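You operate a simulated robot arm through the tools that you are given. There is no shell and no other tool. Be economical: measure what you need, move in short steps, check, and stop when the job is done.

Carry out the task below with a simulated robot arm. There is one attempt and no reset: what you move stays moved.

TASK
Take the brown tee and leave it on the top of the blue bench. Then take the grey washer and put it on top of the brown small carton. Then open the top drawer. Do these in the order given.

It is judged by the outcome, as a careful person would: the job done as asked, and still so three seconds after it is handed in. It fails if anything else is knocked over, pushed out of place, dropped, spilled or broken.

THE ROBOT
A 7-joint arm with a vacuum gripper on a trunk, on a base that drives. Base frame: it is fixed to the floor where the robot stands at the start and does not move with it; the origin is under the middle of the robot, x ahead of it, y to its left, z up; the surface under the hand at the start is at about z = 830. Units: mm, degrees, N and s.
With the tool pointing down near the work surface it reaches from about 100 to 620 mm from the robot's upright axis, wherever it stands. Its first joint turns from -69.0 to 172.0 degrees. Places, roughly: grey washer (3x3x3 cm) [-3100, -4700, 800]; small carton [-3500, -5000, 500]; top drawer [-1300, 2900, 700]; top of the blue bench [-1900, -1700, 900]. Payload 1.06 kg.
Tool frame: the origin (TCP) lies in the middle of the cups' lips, and z points out of the cups. The gripper has 1 cup of 24 mm across, covering 24 by 24 mm (tool x, y); the bellows give 8 mm. With the vacuum on, a cup seals on a smooth face that it is pressed against (1 to 4 N); it does not hold porous or soft things. The pull reaches 23 N.
Orientation is told as [roll, pitch, yaw] about the base's x, y, z axes, in that order, counted from this pose: with the cups facing straight down, the tool's x points along the base's -x, its y along +y and its z along -z.

THE INTERFACE
- The arm moves only by the tool step_arm. Its argument "deltas" is a list of rows, each a list of 3 entries, a list of its own where there are three numbers: the shift along the base's x, y, z in units of 100 mm (1.0 is 100 mm), then the turn, a rotation vector about the base's x, y, z in units of 90 degrees (1.0 is 90 degrees), then the vacuum: 1 switches it on, 0 off. In form: [[[x, y, z], [rx, ry, rz], vac], ...]. A call has 1 to 12 rows; each row is the pose to reach, as a shift and turn from the pose commanded when the call began. A call with a number of a shift or a turn outside -1 to 1 is refused whole. Each row takes 0.2 s and may step no farther than 50 mm and 8.6 degrees from the row before; otherwise, or with a gripper value out of range, the whole call is refused. Where a pose cannot be reached the arm comes as near as it can. A force on the tool above 40 N (or 10 N above the force at the start of the call, whichever is more), or a blocked arm, ends the call early, and 0.2 s more pass. The pull builds up within a second once a cup has sealed. Time passes only in rows, and 0.2 s behind the last, so rows that repeat a pose give it time. It gives the time, the measured TCP pose, the force on the tool (base axes) and the pull of the vacuum at its end, in the units of the frame above (readings bear some noise), with the torque about the TCP (base axes, N m) and any sound that the robot's microphone picked up.
- Cameras (640 x 400 px; columns grow to the right, rows downward): "scene" is now at [153.5, 48.5, 1245.3]; the picture's right is [0.53, -0.85, 0.00], its down [-0.42, -0.26, -0.87] and it looks along [0.74, 0.46, -0.49] (base axes); focal length 214 px, centre (320, 200). "wrist" rides on the gripper at [78, 19, -96] in the tool frame; the picture's right is [-0.23, 0.97, 0.00], its down [-0.71, -0.17, -0.69] and it looks along [-0.67, -0.16, 0.73] (tool axes); focal length 243 px, centre (320, 200). There is no depth. A picture from a camera that has moved, and an enlarged one, comes with that camera's place and axes in the base frame and with its lens.
- capture(camera): a new picture of that camera. The clock stands still meanwhile.
- raise_lower(by): slides the trunk up (or, below 0, down) by that many mm; the arm and the scene camera ride with it, the base frame stays. It gives what a move gives, with no picture.
- drive_base(legs): drives the robot by 1 to 6 legs, each [ahead, left, turn to the left] in mm, mm and degrees, along the robot's own axes; the way and the turn of a leg run together, so that a leg with both is an arc; at most 1500 mm and 180 degrees a leg. The arm and the cameras ride along, it lands a little off, and it stops where it bumps. It gives what a move gives.
- head_to(pan, tilt): turns the head with the scene camera to pan (to the left, within 80 degrees either way) and tilt (down, from -29 to 69), counted from straight ahead of the robot. It gives what a move gives.
- inspect(camera, box): a new picture of the part [left, top, right, bottom] of that camera's present view, enlarged. The clock stands still meanwhile.
- sign_off(): hands the job in; it is judged then, once.

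Work in short steps. Places have to be worked out from the pictures, the camera data and where the tool is seen: move nearer, look again, correct. Check each grasp and each placing, and mend what went wrong. You have 165 turns and 128 pictures in all, those below and enlarged ones among them. Switch the vacuum off and draw the arm clear of the work before you hand the job in, unless the task says otherwise; then end with one line.

The tools are called after ">>>" by a JSON object that holds its "method" and its "body". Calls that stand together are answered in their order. step_arm: Moves the arm, as the interface text tells. Its arguments: {"type":"object","properties":{"deltas":{"type":"array","items":{"type":"array"}}},"required":["deltas"]} The other tools are called the same way: raise_lower (by) slides the trunk up or down; drive_base (legs) drives the base; head_to (pan, tilt) turns the head that bears the scene camera; capture (camera) takes a picture; inspect (camera, box) takes an enlarged picture of a part of a camera's view; sign_off () hands the job in.

At the start:

```text
clock: 0.0
eef_pos: [246.8, 211.5, 1144.0]
orientation: [0.0, 0.0, 0.0]
ft_force: [-0.1, 0.6, 0.2]
wrist_torque: [0.0, 0.0, 0.03]
pull: 0.1
trunk travel left (down, up): [-400.0, 92.0]
robot x, y, heading: [1.2, -1.4, 0.2]
head pan, tilt: [32.3, 29.5]
```

scene: 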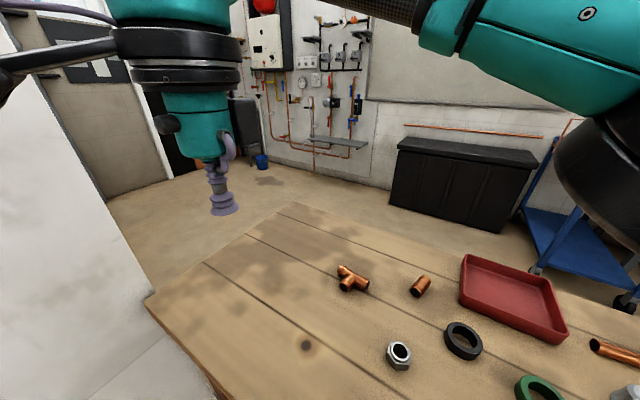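
wrist: 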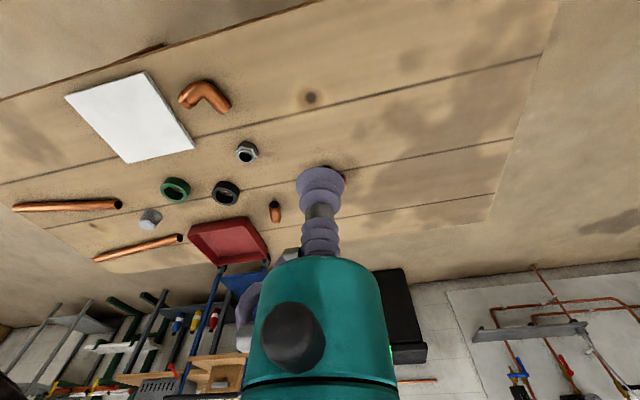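

The tee seems to lie at about (484, 166, 845). I take a closer look at it.

>>> {"method": "inspect", "body": {"camera": "scene", "box": [300, 240, 460, 340]}}

>>> {"method": "inspect", "body": {"camera": "wrist", "box": [140, 60, 380, 260]}}

```text
4.00 times, centred on (380, 290) of scene
camera zoom: at [153.5, 48.5, 1245.3], right [0.53, -0.85, 0.0], down [-0.42, -0.26, -0.87], along [0.74, 0.46, -0.49], focal length 858 px, centre (80, -160)
```

zoom: 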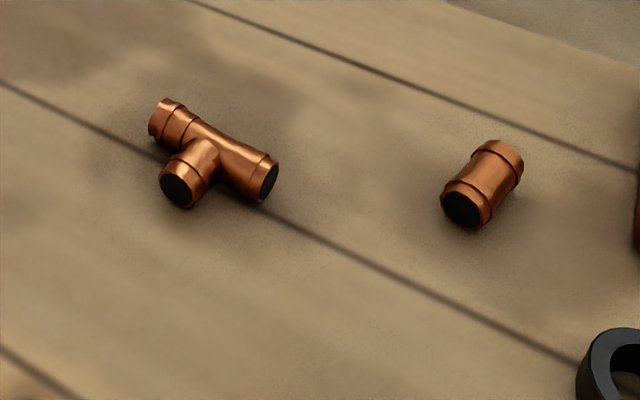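

```text
2.00 times, centred on (260, 160) of wrist
camera zoom: at [167.4, 230.3, 1238.8], right [0.24, 0.97, 0.0], down [0.71, -0.17, 0.69], along [0.67, -0.16, -0.73], focal length 485 px, centre (440, 280)
```

zoom: 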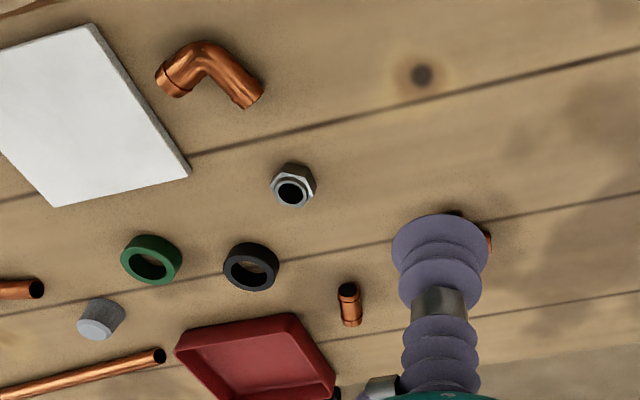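

The tee's bar centre comes out at (493,166) with the stem toward −x. I move the tool above the junction in stages.

>>> {"method": "step_arm", "body": {"deltas": [[[0.33, -0.05, -0.2], [0, 0, 0], 0], [[0.66, -0.1, -0.4], [0, 0, 0], 0], [[1.0, -0.18, -0.6], [0, 0, 0], 0]]}}

>>> {"method": "step_arm", "body": {"deltas": [[[0.33, -0.05, -0.2], [0, 0, 0], 0], [[0.66, -0.1, -0.4], [0, 0, 0], 0], [[1.0, -0.18, -0.7], [0, 0, 0], 0]]}}

>>> {"method": "step_arm", "body": {"deltas": [[[0.2, -0.05, -0.2], [0, 0, 0], 0], [[0.4, -0.08, -0.6], [0, 0, 0], 0], [[0.4, -0.08, -0.9], [0, 0, 0], 0]]}}

>>> {"method": "capture", "body": {"camera": "wrist"}}

>>> {"method": "capture", "body": {"camera": "scene"}}

```text
clock: 0.8
eef_pos: [345.6, 193.3, 1086.3]
orientation: [0.0, 0.0, 0.0]
ft_force: [-0.2, 0.9, -0.2]
wrist_torque: [0.0, -0.04, 0.0]
pull: 0.1
trunk travel left (down, up): [-400.0, 92.0]
robot x, y, heading: [0.4, 0.8, 0.0]
head pan, tilt: [32.3, 29.5]
```

```text
clock: 1.6
eef_pos: [448.4, 174.3, 1013.5]
orientation: [0.0, 0.0, 0.0]
ft_force: [1.0, 0.3, -0.2]
wrist_torque: [0.01, -0.01, 0.0]
pull: 0.1
trunk travel left (down, up): [-400.0, 92.0]
robot x, y, heading: [-1.0, -1.4, 0.0]
head pan, tilt: [32.3, 29.5]
```

```text
clock: 2.4
eef_pos: [486.2, 170.5, 923.7]
orientation: [0.0, 0.0, 0.0]
ft_force: [0.1, 0.3, -0.9]
wrist_torque: [0.01, 0.0, -0.02]
pull: 0.1
trunk travel left (down, up): [-400.0, 92.0]
robot x, y, heading: [0.7, -2.2, 0.1]
head pan, tilt: [32.3, 29.5]
```

```text
123 pictures are left
camera wrist: at [408.5, 187.9, 1018.7], right [0.24, 0.97, 0.0], down [0.71, -0.17, 0.69], along [0.67, -0.16, -0.73], focal length 243 px, centre (320, 200)
```

wrist: 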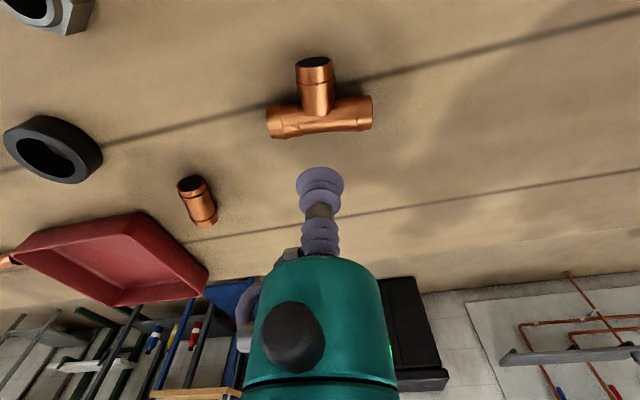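

```text
122 pictures are left
camera scene: at [153.5, 48.5, 1245.3], right [0.53, -0.85, 0.0], down [-0.42, -0.26, -0.87], along [0.74, 0.46, -0.49], focal length 214 px, centre (320, 200)
```

scene: 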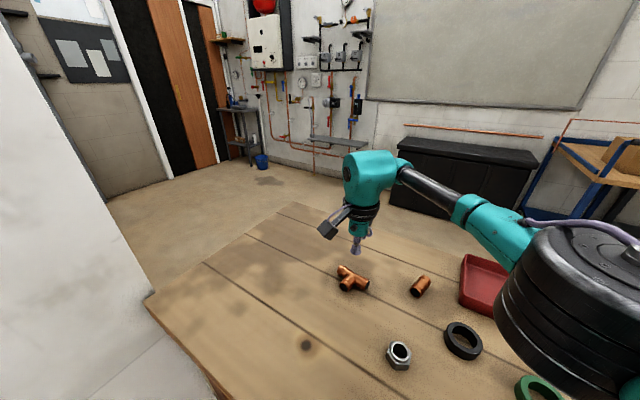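

The wrist view puts the bar axis at about (488,168), so the junction is at about (484,169). I descend with the vacuum on to look for contact.

>>> {"method": "step_arm", "body": {"deltas": [[[-0.01, -0.01, -0.3], [0, 0, 0], 1], [[-0.01, -0.01, -0.55], [0, 0, 0], 1], [[-0.01, -0.01, -0.66], [0, 0, 0], 1], [[-0.01, -0.01, -0.7], [0, 0, 0], 1], [[-0.01, -0.01, -0.7], [0, 0, 0], 1]]}}

>>> {"method": "inspect", "body": {"camera": "wrist", "box": [220, 100, 420, 240]}}

```text
clock: 3.6
eef_pos: [484.8, 167.5, 855.0]
orientation: [0.2, -0.1, -0.1]
ft_force: [3.7, 3.1, 18.6]
wrist_torque: [-0.03, 0.08, -0.04]
pull: 23.0
trunk travel left (down, up): [-400.0, 92.0]
robot x, y, heading: [1.8, 0.3, 0.0]
head pan, tilt: [32.3, 29.5]
```

```text
2.86 times, centred on (320, 170) of wrist
camera zoom: at [407.0, 186.7, 949.6], right [0.24, 0.97, 0.0], down [0.71, -0.17, 0.69], along [0.67, -0.16, -0.73], focal length 693 px, centre (320, 286)
```

zoom: 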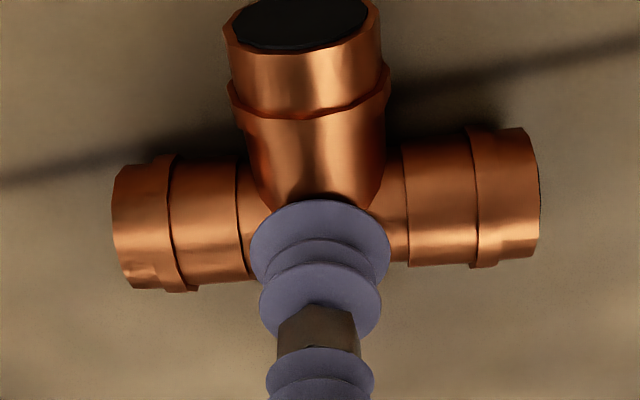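

It has sealed with the full 23 N pull, so I lift.

>>> {"method": "step_arm", "body": {"deltas": [[[0, 0, 0.2], [0, 0, 0], 1], [[0, 0, 0.5], [0, 0, 0], 1], [[0, 0, 0.95], [0, 0, 0], 1], [[0, 0, 0.95], [0, 0, 0], 1]]}}

>>> {"method": "capture", "body": {"camera": "wrist"}}

```text
clock: 4.6
eef_pos: [482.5, 169.1, 949.0]
orientation: [0.0, 0.0, -0.1]
ft_force: [0.3, 0.6, 0.0]
wrist_torque: [0.01, 0.03, 0.03]
pull: 23.4
trunk travel left (down, up): [-400.0, 92.0]
robot x, y, heading: [0.2, -4.0, -0.2]
head pan, tilt: [32.3, 29.5]
```

```text
120 pictures are left
camera wrist: at [404.8, 188.3, 1044.3], right [0.24, 0.97, 0.0], down [0.71, -0.17, 0.69], along [0.67, -0.16, -0.73], focal length 243 px, centre (320, 200)
```

wrist: 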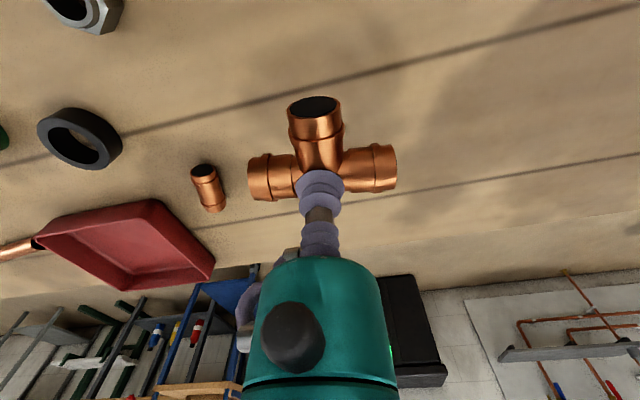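

The tee is held. I raise and retract the arm to a travel pose, then look around for the way to the bench.

>>> {"method": "step_arm", "body": {"deltas": [[[-0.2, 0, 0.35], [0, 0, 0], 1], [[-0.5, 0, 0.7], [0, 0, 0], 1], [[-0.9, 0, 1.0], [0, 0, 0], 1]]}}

>>> {"method": "step_arm", "body": {"deltas": [[[-0.4, 0, 0.25], [0, 0, 0], 1], [[-0.8, 0, 0.5], [0, 0, 0], 1], [[-1.0, 0, 0.7], [0, 0, 0], 1]]}}

>>> {"method": "head_to", "body": {"pan": -80, "tilt": 20}}

>>> {"method": "capture", "body": {"camera": "scene"}}

>>> {"method": "head_to", "body": {"pan": 80, "tilt": 20}}

>>> {"method": "capture", "body": {"camera": "scene"}}

```text
clock: 5.4
eef_pos: [394.3, 163.3, 1048.3]
orientation: [0.1, 0.0, -0.1]
ft_force: [-0.7, 0.3, 0.1]
wrist_torque: [0.01, 0.01, -0.01]
pull: 22.8
trunk travel left (down, up): [-400.0, 92.0]
robot x, y, heading: [0.2, -1.3, 0.0]
head pan, tilt: [32.3, 29.5]
```

```text
clock: 6.2
eef_pos: [292.5, 165.0, 1119.6]
orientation: [0.0, -0.2, -0.1]
ft_force: [0.1, -0.1, -0.6]
wrist_torque: [0.02, -0.01, -0.01]
pull: 22.6
trunk travel left (down, up): [-400.0, 92.0]
robot x, y, heading: [0.3, 0.2, 0.2]
head pan, tilt: [32.3, 29.5]
```

```text
clock: 8.1
eef_pos: [293.1, 164.5, 1120.1]
orientation: [0.0, 0.0, 0.0]
ft_force: [0.7, 0.4, -1.1]
wrist_torque: [-0.01, 0.06, 0.01]
pull: 22.8
trunk travel left (down, up): [-400.0, 92.0]
robot x, y, heading: [0.8, 1.3, -0.3]
head pan, tilt: [-80.0, 20.0]
```

```text
119 pictures are left
camera scene: at [93.0, -91.6, 1260.5], right [-0.98, -0.17, 0.0], down [-0.06, 0.34, -0.94], along [0.16, -0.93, -0.34], focal length 214 px, centre (320, 200)
```

scene: 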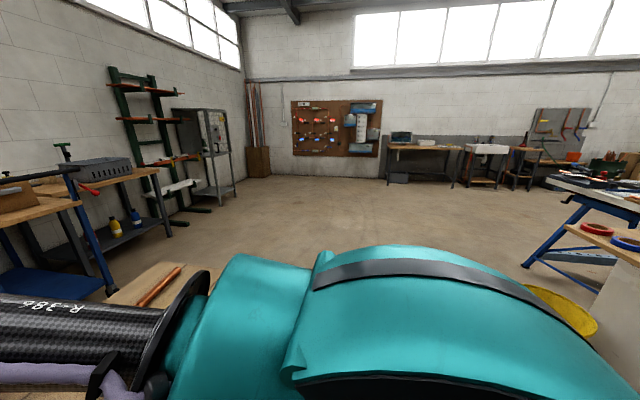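

```text
clock: 10.6
eef_pos: [293.9, 165.5, 1118.8]
orientation: [0.0, 0.0, 0.0]
ft_force: [0.0, 0.3, -0.1]
wrist_torque: [0.01, 0.01, 0.0]
pull: 23.1
trunk travel left (down, up): [-400.0, 92.0]
robot x, y, heading: [1.1, 0.6, -0.3]
head pan, tilt: [80.0, 20.0]
```

```text
118 pictures are left
camera scene: at [93.0, 91.8, 1260.5], right [0.98, -0.17, 0.0], down [-0.06, -0.34, -0.94], along [0.16, 0.93, -0.34], focal length 214 px, centre (320, 200)
```

scene: 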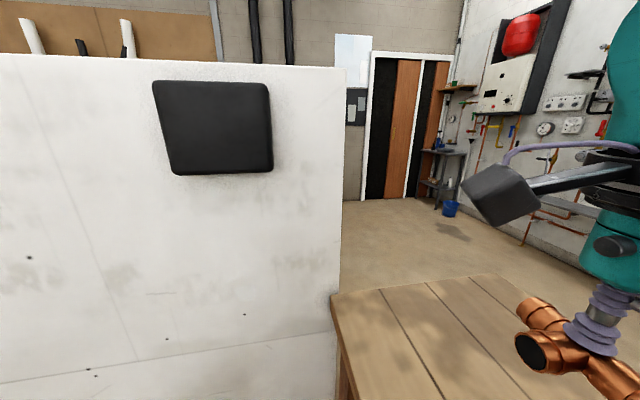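

The partition is to the left, so the way goes to the right. I turn on the spot by −90° with the arm held high, then look around again.

>>> {"method": "drive_base", "body": {"legs": [[0, 0, -90]]}}

>>> {"method": "head_to", "body": {"pan": -70, "tilt": 25}}

>>> {"method": "capture", "body": {"camera": "scene"}}

>>> {"method": "head_to", "body": {"pan": 0, "tilt": 30}}

>>> {"method": "capture", "body": {"camera": "scene"}}

```text
clock: 14.8
eef_pos: [160.8, -296.1, 1119.5]
orientation: [-0.1, -0.1, -91.0]
ft_force: [-0.2, -0.7, 0.1]
wrist_torque: [0.06, -0.03, -0.02]
pull: 22.5
trunk travel left (down, up): [-400.0, 92.0]
robot x, y, heading: [-2.9, -1.6, -91.0]
head pan, tilt: [80.0, 20.0]
```

```text
clock: 17.2
eef_pos: [160.0, -297.3, 1119.3]
orientation: [0.0, -0.2, -91.0]
ft_force: [-0.2, 0.9, -0.8]
wrist_torque: [0.02, 0.01, -0.03]
pull: 23.4
trunk travel left (down, up): [-400.0, 92.0]
robot x, y, heading: [-0.6, 0.1, -90.9]
head pan, tilt: [-70.0, 25.0]
```

```text
117 pictures are left
camera scene: at [-85.6, -104.2, 1252.4], right [-0.33, 0.94, 0.0], down [0.4, 0.14, -0.91], along [-0.86, -0.3, -0.42], focal length 214 px, centre (320, 200)
```

scene: 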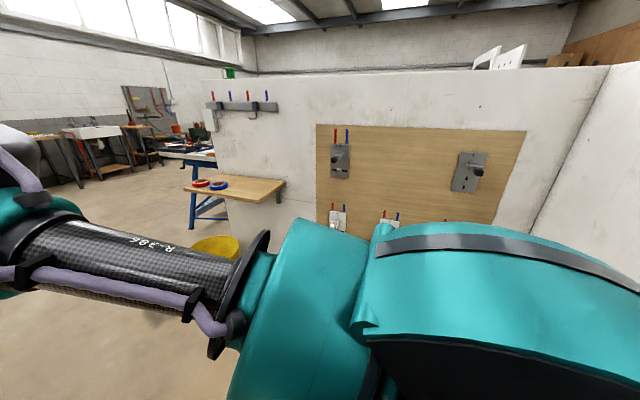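

```text
clock: 18.6
eef_pos: [159.7, -296.3, 1118.9]
orientation: [-0.1, 0.1, -91.1]
ft_force: [0.1, -0.2, 0.3]
wrist_torque: [0.06, 0.0, -0.02]
pull: 22.8
trunk travel left (down, up): [-400.0, 92.0]
robot x, y, heading: [2.5, 1.5, -90.8]
head pan, tilt: [0.0, 30.0]
```

```text
116 pictures are left
camera scene: at [0.0, -164.4, 1244.4], right [-1.0, 0.02, 0.0], down [0.01, 0.5, -0.87], along [-0.01, -0.87, -0.5], focal length 214 px, centre (320, 200)
```

scene: 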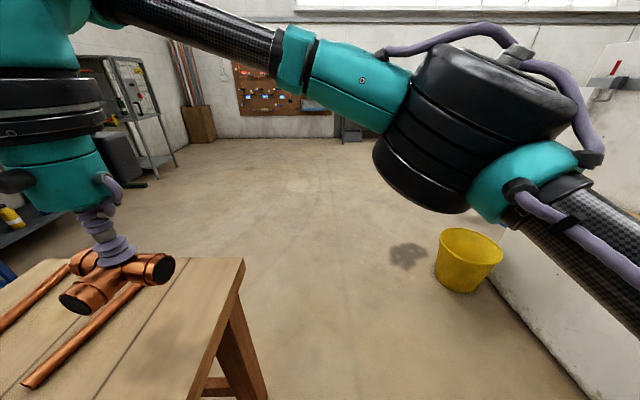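

The table is to the left, the yellow bucket at about (−950, −1100), and the partition ends near (−1200, −1200). I drive straight along −y, which clears all of them, then look right toward the bench.

>>> {"method": "drive_base", "body": {"legs": [[1400, 0, 0]]}}

>>> {"method": "head_to", "body": {"pan": -80, "tilt": 20}}

>>> {"method": "capture", "body": {"camera": "scene"}}

```text
clock: 21.9
eef_pos: [145.6, -710.9, 1119.3]
orientation: [0.2, -0.1, -91.1]
ft_force: [1.2, -0.2, -0.2]
wrist_torque: [0.02, 0.02, 0.02]
pull: 22.9
trunk travel left (down, up): [-400.0, 92.0]
robot x, y, heading: [-14.2, -413.2, -90.8]
head pan, tilt: [0.0, 30.0]
stopped in leg 1: the robot was blocked; the commanded pose is now the measured one
```

```text
clock: 23.4
eef_pos: [146.8, -710.6, 1119.7]
orientation: [0.0, 0.0, -91.0]
ft_force: [0.1, 0.0, -1.1]
wrist_torque: [0.06, -0.04, -0.02]
pull: 22.5
trunk travel left (down, up): [-400.0, 92.0]
robot x, y, heading: [-14.3, -411.9, -91.1]
head pan, tilt: [-80.0, 20.0]
```

```text
115 pictures are left
camera scene: at [-104.6, -502.4, 1260.5], right [-0.16, 0.99, 0.0], down [0.34, 0.05, -0.94], along [-0.93, -0.15, -0.34], focal length 214 px, centre (320, 200)
```

scene: 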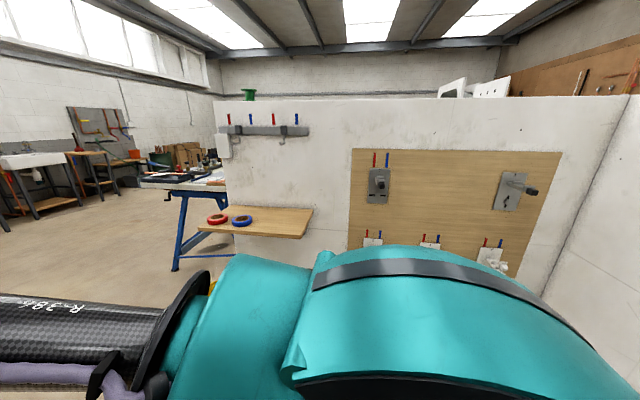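

The base was blocked at y≈−413, most likely by the splayed table leg. I check it, then back off a little.

>>> {"method": "head_to", "body": {"pan": 25, "tilt": 60}}

>>> {"method": "capture", "body": {"camera": "scene"}}

```text
clock: 25.3
eef_pos: [145.9, -711.2, 1120.1]
orientation: [-0.1, 0.0, -91.2]
ft_force: [0.6, 0.5, -0.1]
wrist_torque: [0.06, -0.01, 0.05]
pull: 22.7
trunk travel left (down, up): [-400.0, 92.0]
robot x, y, heading: [-12.3, -413.5, -91.2]
head pan, tilt: [25.0, 60.0]
```

```text
114 pictures are left
camera scene: at [14.5, -548.7, 1202.4], right [-0.91, -0.41, 0.0], down [-0.35, 0.79, -0.5], along [0.2, -0.46, -0.87], focal length 214 px, centre (320, 200)
```

scene: 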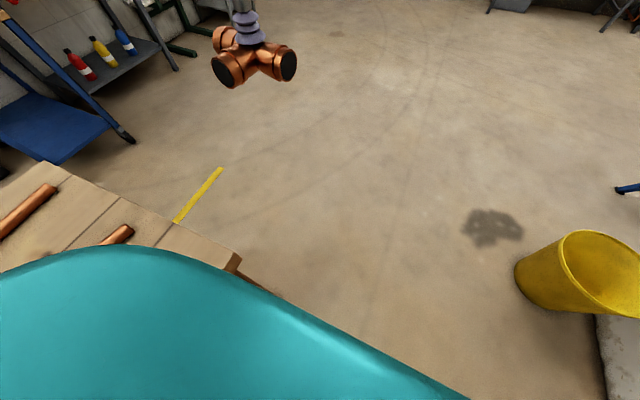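

The table is where it was, and its corner leg is the obstacle. I back off, shift right 250 mm, and carry on well short of the bucket.

>>> {"method": "drive_base", "body": {"legs": [[-60, 0, 0], [0, -250, 0], [1200, 0, 0]]}}

>>> {"method": "head_to", "body": {"pan": -75, "tilt": 25}}

>>> {"method": "capture", "body": {"camera": "scene"}}

```text
clock: 34.4
eef_pos: [-127.8, -1869.6, 1118.3]
orientation: [-0.1, 0.0, -91.6]
ft_force: [0.7, 0.1, -0.3]
wrist_torque: [0.04, 0.01, -0.03]
pull: 23.4
trunk travel left (down, up): [-400.0, 92.0]
robot x, y, heading: [-285.7, -1573.4, -91.5]
head pan, tilt: [25.0, 60.0]
```

```text
clock: 36.1
eef_pos: [-128.6, -1869.7, 1120.0]
orientation: [0.1, -0.1, -91.6]
ft_force: [-0.5, 0.1, -1.4]
wrist_torque: [0.07, 0.01, 0.03]
pull: 22.4
trunk travel left (down, up): [-400.0, 92.0]
robot x, y, heading: [-284.6, -1567.9, -91.7]
head pan, tilt: [-75.0, 25.0]
```

```text
113 pictures are left
camera scene: at [-374.9, -1666.9, 1252.4], right [-0.23, 0.97, 0.0], down [0.41, 0.1, -0.91], along [-0.88, -0.21, -0.42], focal length 214 px, centre (320, 200)
```

scene: 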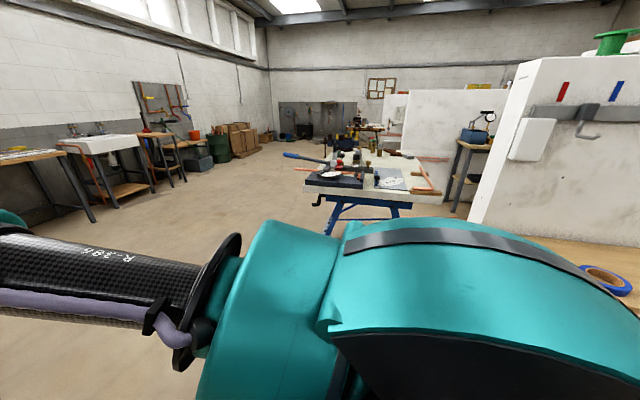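

The blue bench is ahead to the right, partly crowded. I turn to face it (−x) and look at its top.

>>> {"method": "drive_base", "body": {"legs": [[0, 0, -88.5]]}}

>>> {"method": "head_to", "body": {"pan": 0, "tilt": 25}}

>>> {"method": "capture", "body": {"camera": "scene"}}

>>> {"method": "inspect", "body": {"camera": "scene", "box": [220, 130, 460, 280]}}

```text
clock: 40.1
eef_pos: [-567.9, -1757.4, 1119.2]
orientation: [0.0, 0.0, -175.9]
ft_force: [-0.3, 0.0, -0.4]
wrist_torque: [0.01, -0.04, 0.01]
pull: 22.9
trunk travel left (down, up): [-400.0, 92.0]
robot x, y, heading: [-287.7, -1574.5, -176.0]
head pan, tilt: [-75.0, 25.0]
```

```text
clock: 41.6
eef_pos: [-568.9, -1758.1, 1119.1]
orientation: [0.0, 0.0, -176.0]
ft_force: [0.7, -0.1, -0.8]
wrist_torque: [0.03, 0.0, 0.02]
pull: 22.6
trunk travel left (down, up): [-400.0, 92.0]
robot x, y, heading: [-284.6, -1571.5, -175.9]
head pan, tilt: [0.0, 25.0]
```

```text
112 pictures are left
camera scene: at [-449.2, -1583.0, 1252.4], right [-0.07, 1.0, 0.0], down [0.42, 0.03, -0.91], along [-0.9, -0.06, -0.42], focal length 214 px, centre (320, 200)
```

scene: 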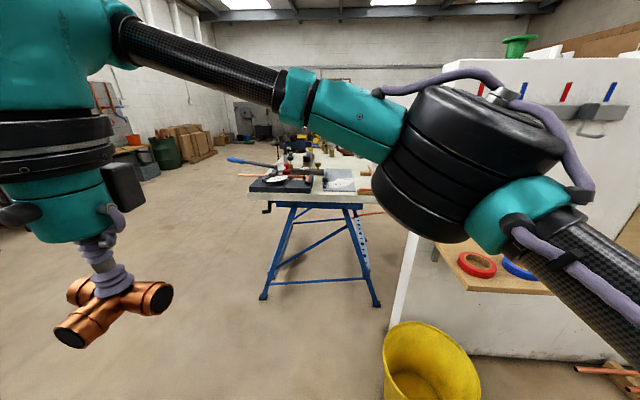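

```text
2.67 times, centred on (340, 205) of scene
camera zoom: at [-449.2, -1583.0, 1252.4], right [-0.07, 1.0, 0.0], down [0.42, 0.03, -0.91], along [-0.9, -0.06, -0.42], focal length 572 px, centre (267, 187)
```

zoom: 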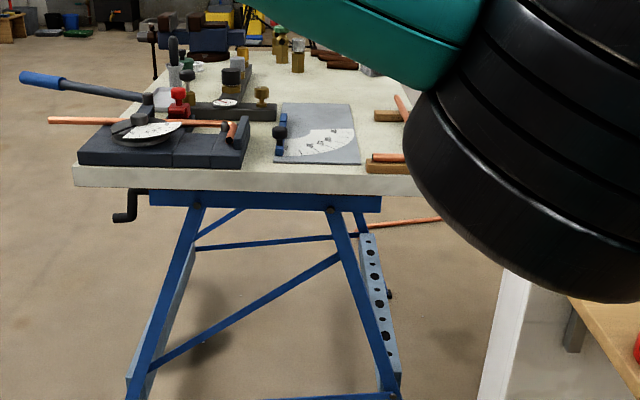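

The bench top is cluttered and its near edge is at x≈−1270, spanning y −1940..−1390. I drive closer, shifting left away from the partition, and look down at it.

>>> {"method": "drive_base", "body": {"legs": [[0, 130, -4], [400, 0, 0]]}}

>>> {"method": "head_to", "body": {"pan": 0, "tilt": 35}}

>>> {"method": "capture", "body": {"camera": "scene"}}

>>> {"method": "capture", "body": {"camera": "wrist"}}

```text
clock: 45.5
eef_pos: [-975.5, -1879.4, 1119.5]
orientation: [0.0, 0.0, -179.0]
ft_force: [-0.3, -0.3, -1.0]
wrist_torque: [-0.02, -0.05, 0.03]
pull: 23.3
trunk travel left (down, up): [-400.0, 92.0]
robot x, y, heading: [-687.0, -1707.5, -178.8]
head pan, tilt: [0.0, 25.0]
```

```text
clock: 46.3
eef_pos: [-975.6, -1878.0, 1120.1]
orientation: [0.1, -0.1, -179.1]
ft_force: [-0.3, -0.1, -0.3]
wrist_torque: [0.02, -0.07, 0.03]
pull: 22.3
trunk travel left (down, up): [-400.0, 92.0]
robot x, y, heading: [-682.5, -1711.2, -178.9]
head pan, tilt: [0.0, 35.0]
```

```text
110 pictures are left
camera scene: at [-844.3, -1710.9, 1236.7], right [-0.02, 1.0, 0.0], down [0.57, 0.01, -0.82], along [-0.82, -0.02, -0.57], focal length 214 px, centre (320, 200)
```

scene: 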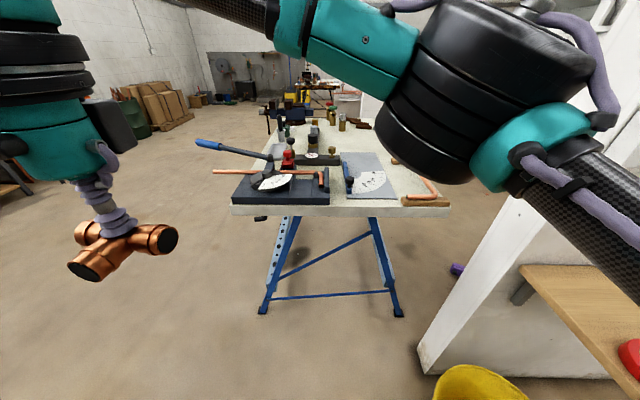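

```text
109 pictures are left
camera wrist: at [-897.4, -1896.5, 1214.7], right [-0.22, -0.98, 0.0], down [-0.71, 0.16, 0.69], along [-0.67, 0.15, -0.73], focal length 243 px, centre (320, 200)
```

wrist: 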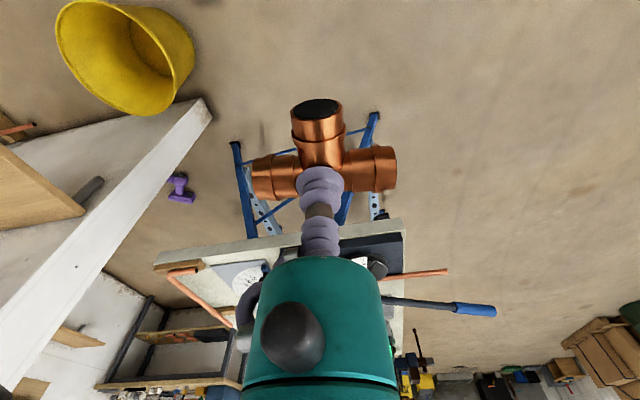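

The near edge is at x≈−1296. I enlarge the bench top to find free room.

>>> {"method": "inspect", "body": {"camera": "scene", "box": [220, 125, 460, 225]}}

```text
2.67 times, centred on (340, 175) of scene
camera zoom: at [-844.3, -1710.9, 1236.7], right [-0.02, 1.0, 0.0], down [0.57, 0.01, -0.82], along [-0.82, -0.02, -0.57], focal length 572 px, centre (267, 267)
```

zoom: 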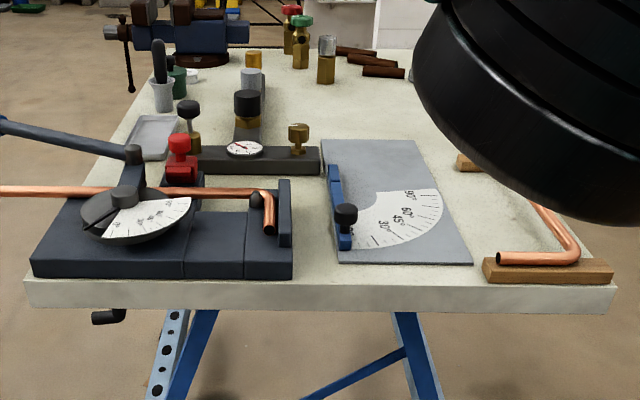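

There is a free patch between the protractor plate and the bent pipe, centred near (−1450, −1450). I drive to about (−960, −1580) so that I can reach it.

>>> {"method": "drive_base", "body": {"legs": [[0, -130, 0], [275, 0, 0]]}}

>>> {"method": "head_to", "body": {"pan": 15, "tilt": 45}}

>>> {"method": "capture", "body": {"camera": "scene"}}

>>> {"method": "capture", "body": {"camera": "wrist"}}

```text
clock: 49.6
eef_pos: [-1257.4, -1751.3, 1119.0]
orientation: [0.0, -0.1, -179.5]
ft_force: [-0.9, 0.1, 0.1]
wrist_torque: [0.02, -0.06, -0.01]
pull: 22.7
trunk travel left (down, up): [-400.0, 92.0]
robot x, y, heading: [-962.5, -1584.8, -179.3]
head pan, tilt: [0.0, 35.0]
```

```text
clock: 50.4
eef_pos: [-1257.5, -1751.4, 1119.8]
orientation: [0.1, 0.0, -179.5]
ft_force: [-0.4, 0.9, -0.4]
wrist_torque: [0.02, -0.05, 0.01]
pull: 23.1
trunk travel left (down, up): [-400.0, 92.0]
robot x, y, heading: [-962.1, -1580.2, -179.3]
head pan, tilt: [15.0, 45.0]
```

```text
107 pictures are left
camera scene: at [-1114.7, -1604.5, 1221.9], right [-0.27, 0.96, 0.0], down [0.68, 0.19, -0.71], along [-0.68, -0.19, -0.71], focal length 214 px, centre (320, 200)
```

scene: 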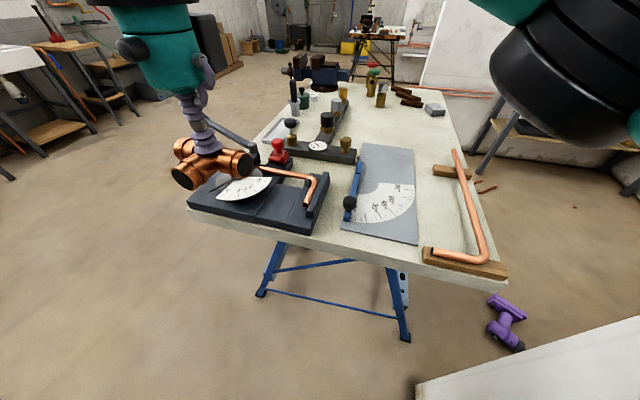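

```text
106 pictures are left
camera wrist: at [-1179.0, -1768.8, 1214.7], right [-0.23, -0.97, 0.0], down [-0.71, 0.17, 0.69], along [-0.67, 0.15, -0.73], focal length 243 px, centre (320, 200)
```

wrist: 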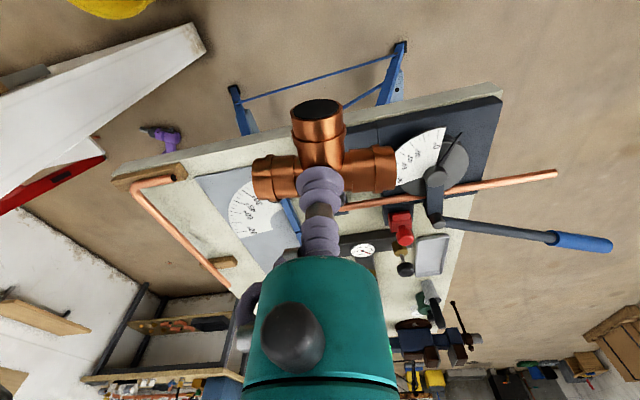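

The free strip runs from the plate edge at y≈−1497 to the pipe at y≈−1413, with x around −1460. I turn the tee so that its bar lies along x and move over in stages, staying high.

>>> {"method": "step_arm", "body": {"deltas": [[[-0.1, 0.1, 0], [0, 0, -0.09], 1], [[-0.2, 0.2, 0], [0, 0, -0.18], 1], [[-0.3, 0.3, 0], [0, 0, -0.27], 1], [[-0.4, 0.4, 0], [0, 0, -0.36], 1], [[-0.5, 0.5, 0], [0, 0, -0.45], 1], [[-0.6, 0.6, 0], [0, 0, -0.54], 1], [[-0.7, 0.7, 0], [0, 0, -0.63], 1], [[-0.8, 0.8, 0], [0, 0, -0.72], 1], [[-0.9, 0.9, 0], [0, 0, -0.81], 1], [[-1.0, 1.0, 0], [0, 0, -0.89], 1]]}}

>>> {"method": "step_arm", "body": {"deltas": [[[-0.3, 0.3, 0], [0, 0, 0], 1], [[-0.6, 0.6, 0], [0, 0, 0], 1], [[-0.9, 0.9, 0], [0, 0, 0], 1], [[-1.0, 1.0, 0], [0, 0, 0], 1]]}}

>>> {"method": "step_arm", "body": {"deltas": [[[0, 0.3, 0], [0, 0, 0], 1], [[0, 0.6, 0], [0, 0, 0], 1], [[0, 0.9, 0], [0, 0, 0], 1], [[0, 1.0, 0], [0, 0, 0], 1]]}}

>>> {"method": "capture", "body": {"camera": "wrist"}}

>>> {"method": "capture", "body": {"camera": "scene"}}

```text
clock: 52.6
eef_pos: [-1356.2, -1649.7, 1119.3]
orientation: [-0.1, -0.1, 100.2]
ft_force: [-0.2, 0.0, -0.5]
wrist_torque: [-0.05, -0.02, 0.03]
pull: 22.6
trunk travel left (down, up): [-400.0, 92.0]
robot x, y, heading: [-963.5, -1581.0, -179.4]
head pan, tilt: [15.0, 45.0]
```

```text
clock: 53.6
eef_pos: [-1455.1, -1548.7, 1117.9]
orientation: [0.0, -0.1, 100.5]
ft_force: [0.5, -0.6, -0.7]
wrist_torque: [-0.07, -0.02, 0.05]
pull: 23.2
trunk travel left (down, up): [-400.0, 92.0]
robot x, y, heading: [-968.2, -1583.5, -179.2]
head pan, tilt: [15.0, 45.0]
```

```text
clock: 54.8
eef_pos: [-1460.7, -1480.6, 1111.8]
orientation: [-1.1, -1.0, 102.4]
ft_force: [-0.2, -0.1, -1.2]
wrist_torque: [-0.07, -0.04, -0.04]
pull: 22.4
trunk travel left (down, up): [-400.0, 92.0]
robot x, y, heading: [-962.8, -1585.6, -179.0]
head pan, tilt: [15.0, 45.0]
stopped in row 4: the arm was blocked; the commanded pose is now the measured one
```

```text
105 pictures are left
camera wrist: at [-1464.7, -1562.7, 1206.0], right [-1.0, 0.02, -0.02], down [0.0, 0.71, 0.7], along [0.03, 0.7, -0.71], focal length 243 px, centre (320, 200)
```

wrist: 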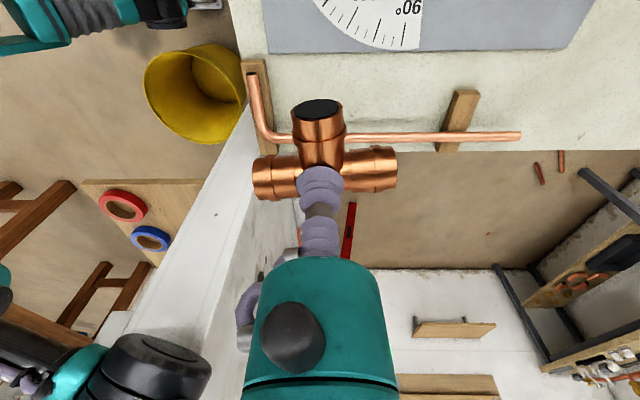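

```text
104 pictures are left
camera scene: at [-1120.7, -1623.6, 1221.0], right [-0.28, 0.96, 0.01], down [0.68, 0.21, -0.7], along [-0.68, -0.19, -0.71], focal length 214 px, centre (320, 200)
```

scene: 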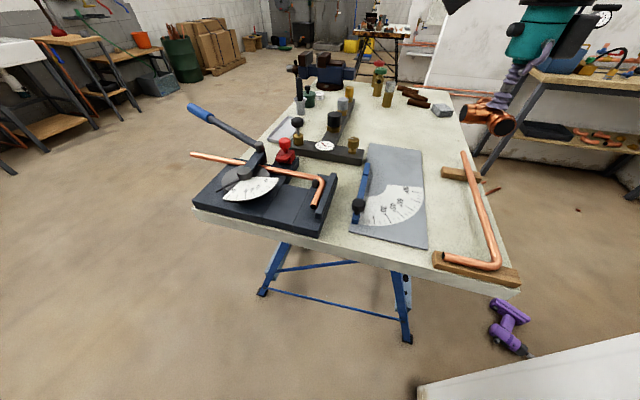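

The arm got blocked with its elbow close to the partition on the right. I back the arm off, then shift the robot left so that the arm reaches out straighter and away from the wall.

>>> {"method": "step_arm", "body": {"deltas": [[[0.1, -0.3, 0.08], [0, 0, 0], 1], [[0.4, -0.6, 0.08], [0, 0, 0], 1], [[0.7, -0.9, 0.08], [0, 0, 0], 1], [[1.0, -1.0, 0.08], [0, 0, 0], 1]]}}

>>> {"method": "step_arm", "body": {"deltas": [[[0.3, -0.3, 0], [0, 0, 0], 1], [[0.6, -0.6, 0], [0, 0, 0], 1], [[0.6, -0.6, 0], [0, 0, 0], 1]]}}

>>> {"method": "capture", "body": {"camera": "wrist"}}

>>> {"method": "head_to", "body": {"pan": -60, "tilt": 25}}

>>> {"method": "capture", "body": {"camera": "scene"}}

```text
clock: 55.8
eef_pos: [-1355.7, -1559.8, 1124.1]
orientation: [-0.3, -0.2, 101.5]
ft_force: [0.4, 0.5, -1.0]
wrist_torque: [-0.04, 0.04, -0.01]
pull: 22.8
trunk travel left (down, up): [-400.0, 92.0]
robot x, y, heading: [-963.0, -1583.8, -179.2]
head pan, tilt: [15.0, 45.0]
```

```text
clock: 56.6
eef_pos: [-1295.0, -1621.5, 1121.5]
orientation: [-0.4, -0.3, 101.6]
ft_force: [0.5, 0.2, -1.0]
wrist_torque: [-0.05, 0.01, -0.01]
pull: 22.8
trunk travel left (down, up): [-400.0, 92.0]
robot x, y, heading: [-968.1, -1583.9, -179.3]
head pan, tilt: [15.0, 45.0]
```

```text
103 pictures are left
camera wrist: at [-1297.6, -1702.6, 1217.9], right [-1.0, 0.03, -0.01], down [0.02, 0.72, 0.69], along [0.03, 0.69, -0.72], focal length 243 px, centre (320, 200)
```

wrist: 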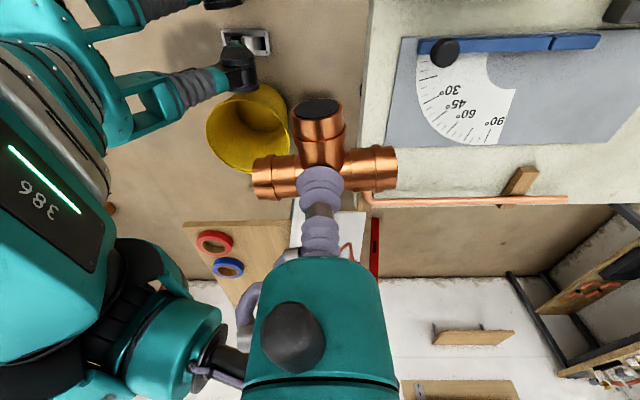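

```text
clock: 58.0
eef_pos: [-1294.7, -1620.6, 1121.9]
orientation: [-0.3, -0.2, 101.7]
ft_force: [0.0, 0.3, -0.4]
wrist_torque: [-0.03, 0.01, 0.01]
pull: 22.1
trunk travel left (down, up): [-400.0, 92.0]
robot x, y, heading: [-964.5, -1580.5, -179.3]
head pan, tilt: [-60.0, 25.0]
```

```text
102 pictures are left
camera scene: at [-1084.1, -1506.1, 1252.4], right [0.86, 0.51, 0.0], down [0.22, -0.36, -0.91], along [-0.47, 0.78, -0.42], focal length 214 px, centre (320, 200)
```

scene: 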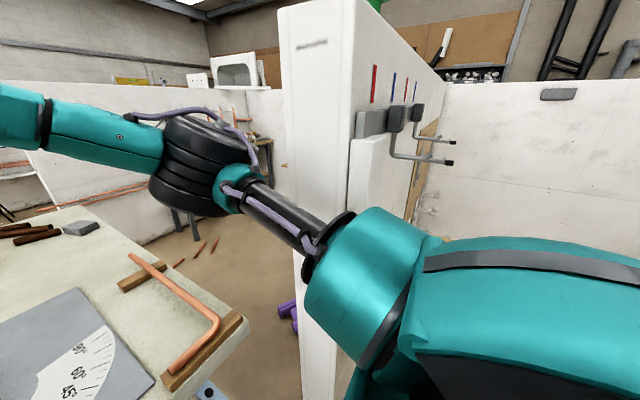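

The elbow was indeed beside the partition's end. I drive the robot 210 mm to the left.

>>> {"method": "drive_base", "body": {"legs": [[0, 210, 0]]}}

>>> {"method": "head_to", "body": {"pan": -10, "tilt": 45}}

>>> {"method": "capture", "body": {"camera": "scene"}}

```text
clock: 60.5
eef_pos: [-1290.3, -1832.4, 1123.3]
orientation: [-0.4, -0.2, 101.8]
ft_force: [-0.7, 0.0, -0.1]
wrist_torque: [-0.06, -0.03, 0.01]
pull: 23.1
trunk travel left (down, up): [-400.0, 92.0]
robot x, y, heading: [-960.7, -1794.1, -178.9]
head pan, tilt: [-60.0, 25.0]
```

```text
clock: 61.7
eef_pos: [-1291.3, -1833.4, 1123.4]
orientation: [-0.4, -0.3, 101.8]
ft_force: [0.5, 0.1, -0.5]
wrist_torque: [-0.09, 0.02, 0.02]
pull: 23.2
trunk travel left (down, up): [-400.0, 92.0]
robot x, y, heading: [-961.2, -1793.2, -179.0]
head pan, tilt: [-10.0, 45.0]
```

```text
101 pictures are left
camera scene: at [-1113.6, -1783.2, 1221.8], right [0.16, 0.99, 0.0], down [0.7, -0.11, -0.71], along [-0.7, 0.11, -0.71], focal length 214 px, centre (320, 200)
```

scene: 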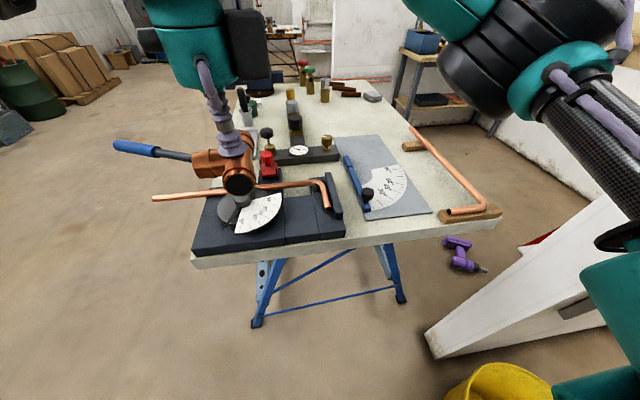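

The strip is seen again: plate edge at y≈−1505, pipe inner edge at y≈−1417. I move the TCP toward (−1440, −1451) at height, in steps.

>>> {"method": "step_arm", "body": {"deltas": [[[-0.1, 0.32, 0], [0, 0, 0], 1], [[-0.25, 0.64, 0], [0, 0, 0], 1], [[-0.37, 0.96, 0], [0, 0, 0], 1]]}}

>>> {"method": "step_arm", "body": {"deltas": [[[-0.1, 0.32, 0], [0, 0, 0], 1], [[-0.25, 0.64, 0], [0, 0, 0], 1], [[-0.37, 0.96, 0], [0, 0, 0], 1]]}}

>>> {"method": "step_arm", "body": {"deltas": [[[-0.1, 0.32, 0], [0, 0, 0], 1], [[-0.25, 0.64, 0], [0, 0, 0], 1], [[-0.37, 0.96, 0], [0, 0, 0], 1]]}}

>>> {"method": "capture", "body": {"camera": "scene"}}

```text
clock: 62.5
eef_pos: [-1326.4, -1735.1, 1120.6]
orientation: [-0.4, -0.3, 101.8]
ft_force: [0.5, -0.5, -0.2]
wrist_torque: [-0.05, 0.0, -0.02]
pull: 22.5
trunk travel left (down, up): [-400.0, 92.0]
robot x, y, heading: [-961.2, -1793.5, -179.0]
head pan, tilt: [-10.0, 45.0]
```

```text
clock: 63.3
eef_pos: [-1362.3, -1639.3, 1122.0]
orientation: [-0.4, -0.2, 101.8]
ft_force: [1.4, 0.1, 0.5]
wrist_torque: [-0.1, -0.02, 0.02]
pull: 23.1
trunk travel left (down, up): [-400.0, 92.0]
robot x, y, heading: [-959.7, -1793.6, -179.0]
head pan, tilt: [-10.0, 45.0]
```

```text
clock: 64.1
eef_pos: [-1400.4, -1542.2, 1123.7]
orientation: [-0.4, -0.3, 101.9]
ft_force: [-0.9, 0.8, 0.0]
wrist_torque: [-0.04, 0.01, 0.01]
pull: 22.9
trunk travel left (down, up): [-400.0, 92.0]
robot x, y, heading: [-962.1, -1791.2, -179.2]
head pan, tilt: [-10.0, 45.0]
```

```text
100 pictures are left
camera scene: at [-1113.6, -1783.0, 1221.8], right [0.16, 0.99, 0.0], down [0.7, -0.11, -0.71], along [-0.7, 0.11, -0.71], focal length 214 px, centre (320, 200)
```

scene: 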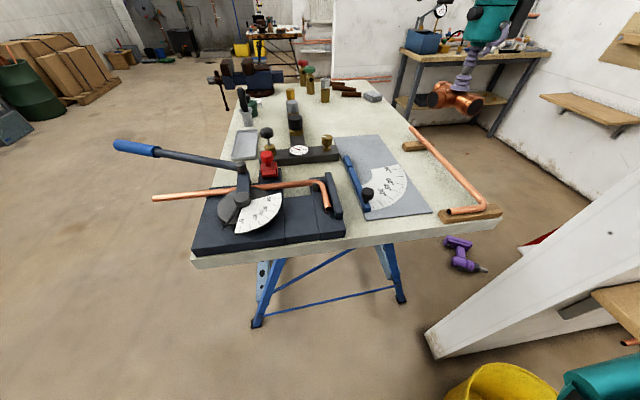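

Clear so far. I take the last lateral step and go down to about z = 1020.

>>> {"method": "step_arm", "body": {"deltas": [[[-0.2, 0.4, 0], [0, 0, 0], 1], [[-0.38, 0.75, 0], [0, 0, 0], 1], [[-0.4, 0.91, 0], [0, 0, 0], 1], [[-0.4, 0.91, -0.4], [0, 0, 0], 1], [[-0.4, 0.91, -0.8], [0, 0, 0], 1], [[-0.4, 0.91, -1.0], [0, 0, 0], 1]]}}

>>> {"method": "capture", "body": {"camera": "wrist"}}

>>> {"method": "inspect", "body": {"camera": "scene", "box": [320, 80, 540, 240]}}

```text
clock: 65.5
eef_pos: [-1441.0, -1453.9, 1026.4]
orientation: [-0.5, -0.2, 101.8]
ft_force: [0.2, 0.1, -1.5]
wrist_torque: [-0.02, -0.02, 0.01]
pull: 22.2
trunk travel left (down, up): [-400.0, 92.0]
robot x, y, heading: [-964.9, -1793.6, -179.0]
head pan, tilt: [-10.0, 45.0]
```

```text
99 pictures are left
camera wrist: at [-1444.5, -1534.5, 1121.2], right [-1.0, 0.03, -0.01], down [0.02, 0.72, 0.69], along [0.03, 0.69, -0.72], focal length 243 px, centre (320, 200)
```

wrist: 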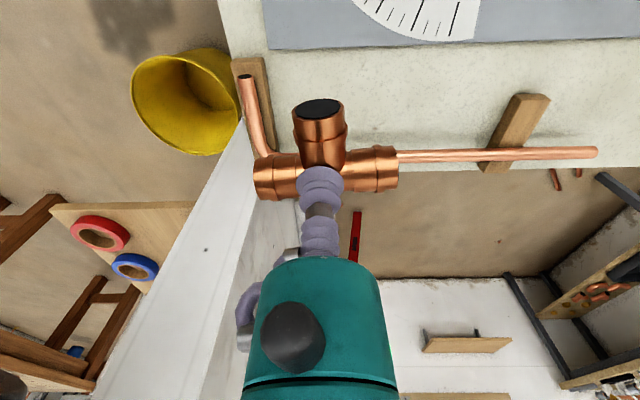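

```text
2.50 times, centred on (430, 160) of scene
camera zoom: at [-1113.7, -1783.2, 1221.8], right [0.16, 0.99, 0.0], down [0.7, -0.11, -0.71], along [-0.7, 0.11, -0.71], focal length 536 px, centre (45, 300)
```

zoom: 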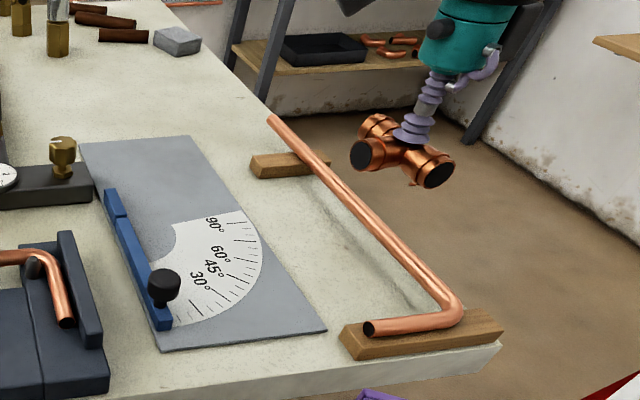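

The wrist camera puts the plate edge at −1491 and the pipe's inner edge at about −1411, so I shift by +8 in y and go down to z≈965 for another check.

>>> {"method": "step_arm", "body": {"deltas": [[[0, 0.08, -0.2], [0, 0, 0], 1], [[0, 0.08, -0.5], [0, 0, 0], 1], [[0, 0.08, -0.6], [0, 0, 0], 1]]}}

>>> {"method": "capture", "body": {"camera": "wrist"}}

>>> {"method": "inspect", "body": {"camera": "scene", "box": [320, 80, 540, 240]}}

```text
clock: 66.3
eef_pos: [-1439.3, -1445.1, 964.3]
orientation: [-0.5, -0.3, 101.8]
ft_force: [-0.6, 0.1, -1.2]
wrist_torque: [-0.02, -0.01, 0.03]
pull: 23.4
trunk travel left (down, up): [-400.0, 92.0]
robot x, y, heading: [-959.5, -1794.9, -178.9]
head pan, tilt: [-10.0, 45.0]
```

```text
97 pictures are left
camera wrist: at [-1443.2, -1527.3, 1058.7], right [-1.0, 0.03, -0.01], down [0.02, 0.72, 0.69], along [0.03, 0.69, -0.72], focal length 243 px, centre (320, 200)
```

wrist: 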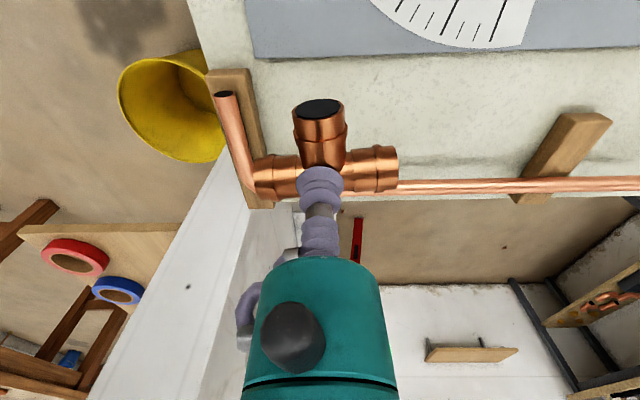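

```text
2.50 times, centred on (430, 160) of scene
camera zoom: at [-1113.7, -1783.3, 1221.8], right [0.16, 0.99, 0.0], down [0.7, -0.11, -0.71], along [-0.7, 0.11, -0.71], focal length 536 px, centre (45, 300)
```

zoom: 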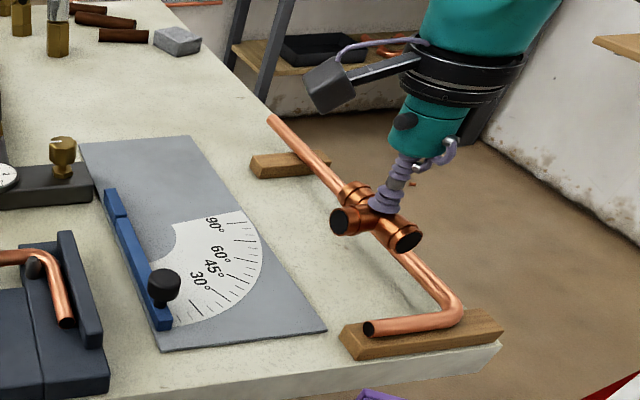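

The placement is centred in y, but the near block's edge is about 10 mm from the tee, so I shift −15 in x and descend gently while watching the force.

>>> {"method": "step_arm", "body": {"deltas": [[[-0.15, 0, 0], [0, 0, 0], 1], [[-0.15, 0, -0.2], [0, 0, 0], 1], [[-0.15, 0, -0.28], [0, 0, 0], 1], [[-0.15, 0, -0.28], [0, 0, 0], 1]]}}

>>> {"method": "inspect", "body": {"camera": "scene", "box": [370, 110, 510, 220]}}

```text
clock: 67.3
eef_pos: [-1458.2, -1445.9, 935.0]
orientation: [-0.3, -0.2, 101.8]
ft_force: [0.1, 0.2, -0.1]
wrist_torque: [-0.07, -0.01, 0.02]
pull: 23.2
trunk travel left (down, up): [-400.0, 92.0]
robot x, y, heading: [-963.1, -1796.2, -179.0]
head pan, tilt: [-10.0, 45.0]
```

```text
3.64 times, centred on (440, 165) of scene
camera zoom: at [-1113.7, -1783.3, 1221.8], right [0.16, 0.99, 0.0], down [0.7, -0.11, -0.71], along [-0.7, 0.11, -0.71], focal length 780 px, centre (-116, 327)
```

zoom: 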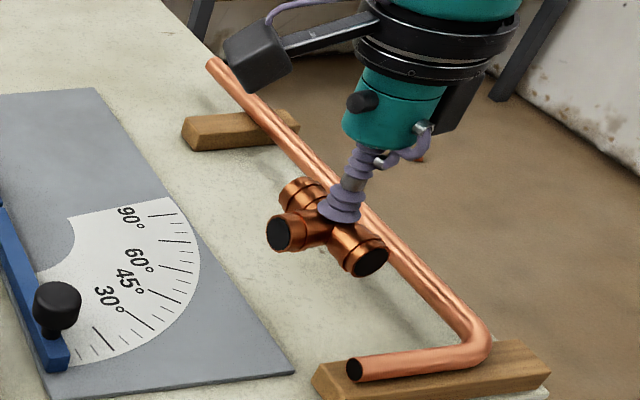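

It is well placed, with nothing touching yet. I continue down in small steps.

>>> {"method": "step_arm", "body": {"deltas": [[[0, 0, -0.03], [0, 0, 0], 1], [[0, 0, -0.06], [0, 0, 0], 1], [[0, 0, -0.08], [0, 0, 0], 1], [[0, 0, -0.08], [0, 0, 0], 1]]}}

```text
clock: 68.3
eef_pos: [-1458.2, -1445.7, 927.6]
orientation: [-0.5, -0.4, 101.8]
ft_force: [-0.7, 0.0, -0.6]
wrist_torque: [-0.07, 0.0, 0.01]
pull: 22.5
trunk travel left (down, up): [-400.0, 92.0]
robot x, y, heading: [-961.6, -1797.1, -179.2]
head pan, tilt: [-10.0, 45.0]
```

No contact at 927.6, so I go further down.

>>> {"method": "step_arm", "body": {"deltas": [[[0, 0, -0.03], [0, 0, 0], 1], [[0, 0, -0.06], [0, 0, 0], 1], [[0, 0, -0.06], [0, 0, 0], 1]]}}

>>> {"method": "inspect", "body": {"camera": "scene", "box": [370, 110, 510, 220]}}

```text
clock: 69.1
eef_pos: [-1456.5, -1446.9, 921.0]
orientation: [-0.4, -0.4, 101.8]
ft_force: [-0.4, -0.4, -1.0]
wrist_torque: [-0.06, -0.02, 0.03]
pull: 22.6
trunk travel left (down, up): [-400.0, 92.0]
robot x, y, heading: [-961.3, -1791.3, -178.8]
head pan, tilt: [-10.0, 45.0]
```

```text
3.64 times, centred on (440, 165) of scene
camera zoom: at [-1113.7, -1783.3, 1221.8], right [0.16, 0.99, 0.0], down [0.7, -0.11, -0.71], along [-0.7, 0.11, -0.71], focal length 780 px, centre (-116, 327)
```

zoom: 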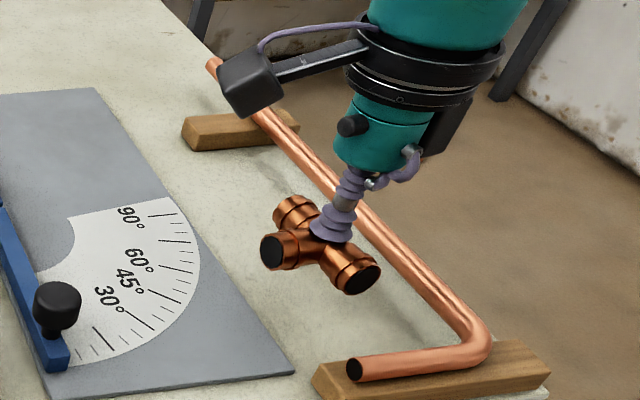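

Still in free air, so the bench top is a bit lower than 900. I go on down and stop on force.

>>> {"method": "step_arm", "body": {"deltas": [[[0, 0, -0.03], [0, 0, 0], 1], [[0, 0, -0.06], [0, 0, 0], 1], [[0, 0, -0.09], [0, 0, 0], 1], [[0, 0, -0.09], [0, 0, 0], 1]]}}

>>> {"method": "capture", "body": {"camera": "wrist"}}

```text
clock: 70.1
eef_pos: [-1455.5, -1446.0, 911.6]
orientation: [-0.3, -0.2, 101.8]
ft_force: [0.6, -0.3, -1.0]
wrist_torque: [-0.02, 0.0, 0.03]
pull: 23.2
trunk travel left (down, up): [-400.0, 92.0]
robot x, y, heading: [-960.8, -1794.9, -178.8]
head pan, tilt: [-10.0, 45.0]
```

```text
93 pictures are left
camera wrist: at [-1459.9, -1527.5, 1006.7], right [-1.0, 0.03, -0.01], down [0.02, 0.72, 0.69], along [0.03, 0.69, -0.72], focal length 243 px, centre (320, 200)
```

wrist: 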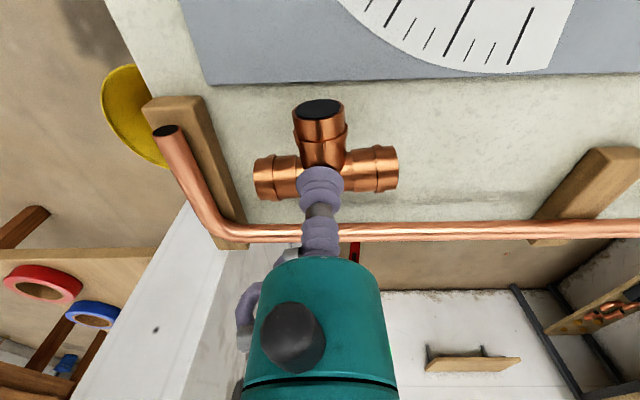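

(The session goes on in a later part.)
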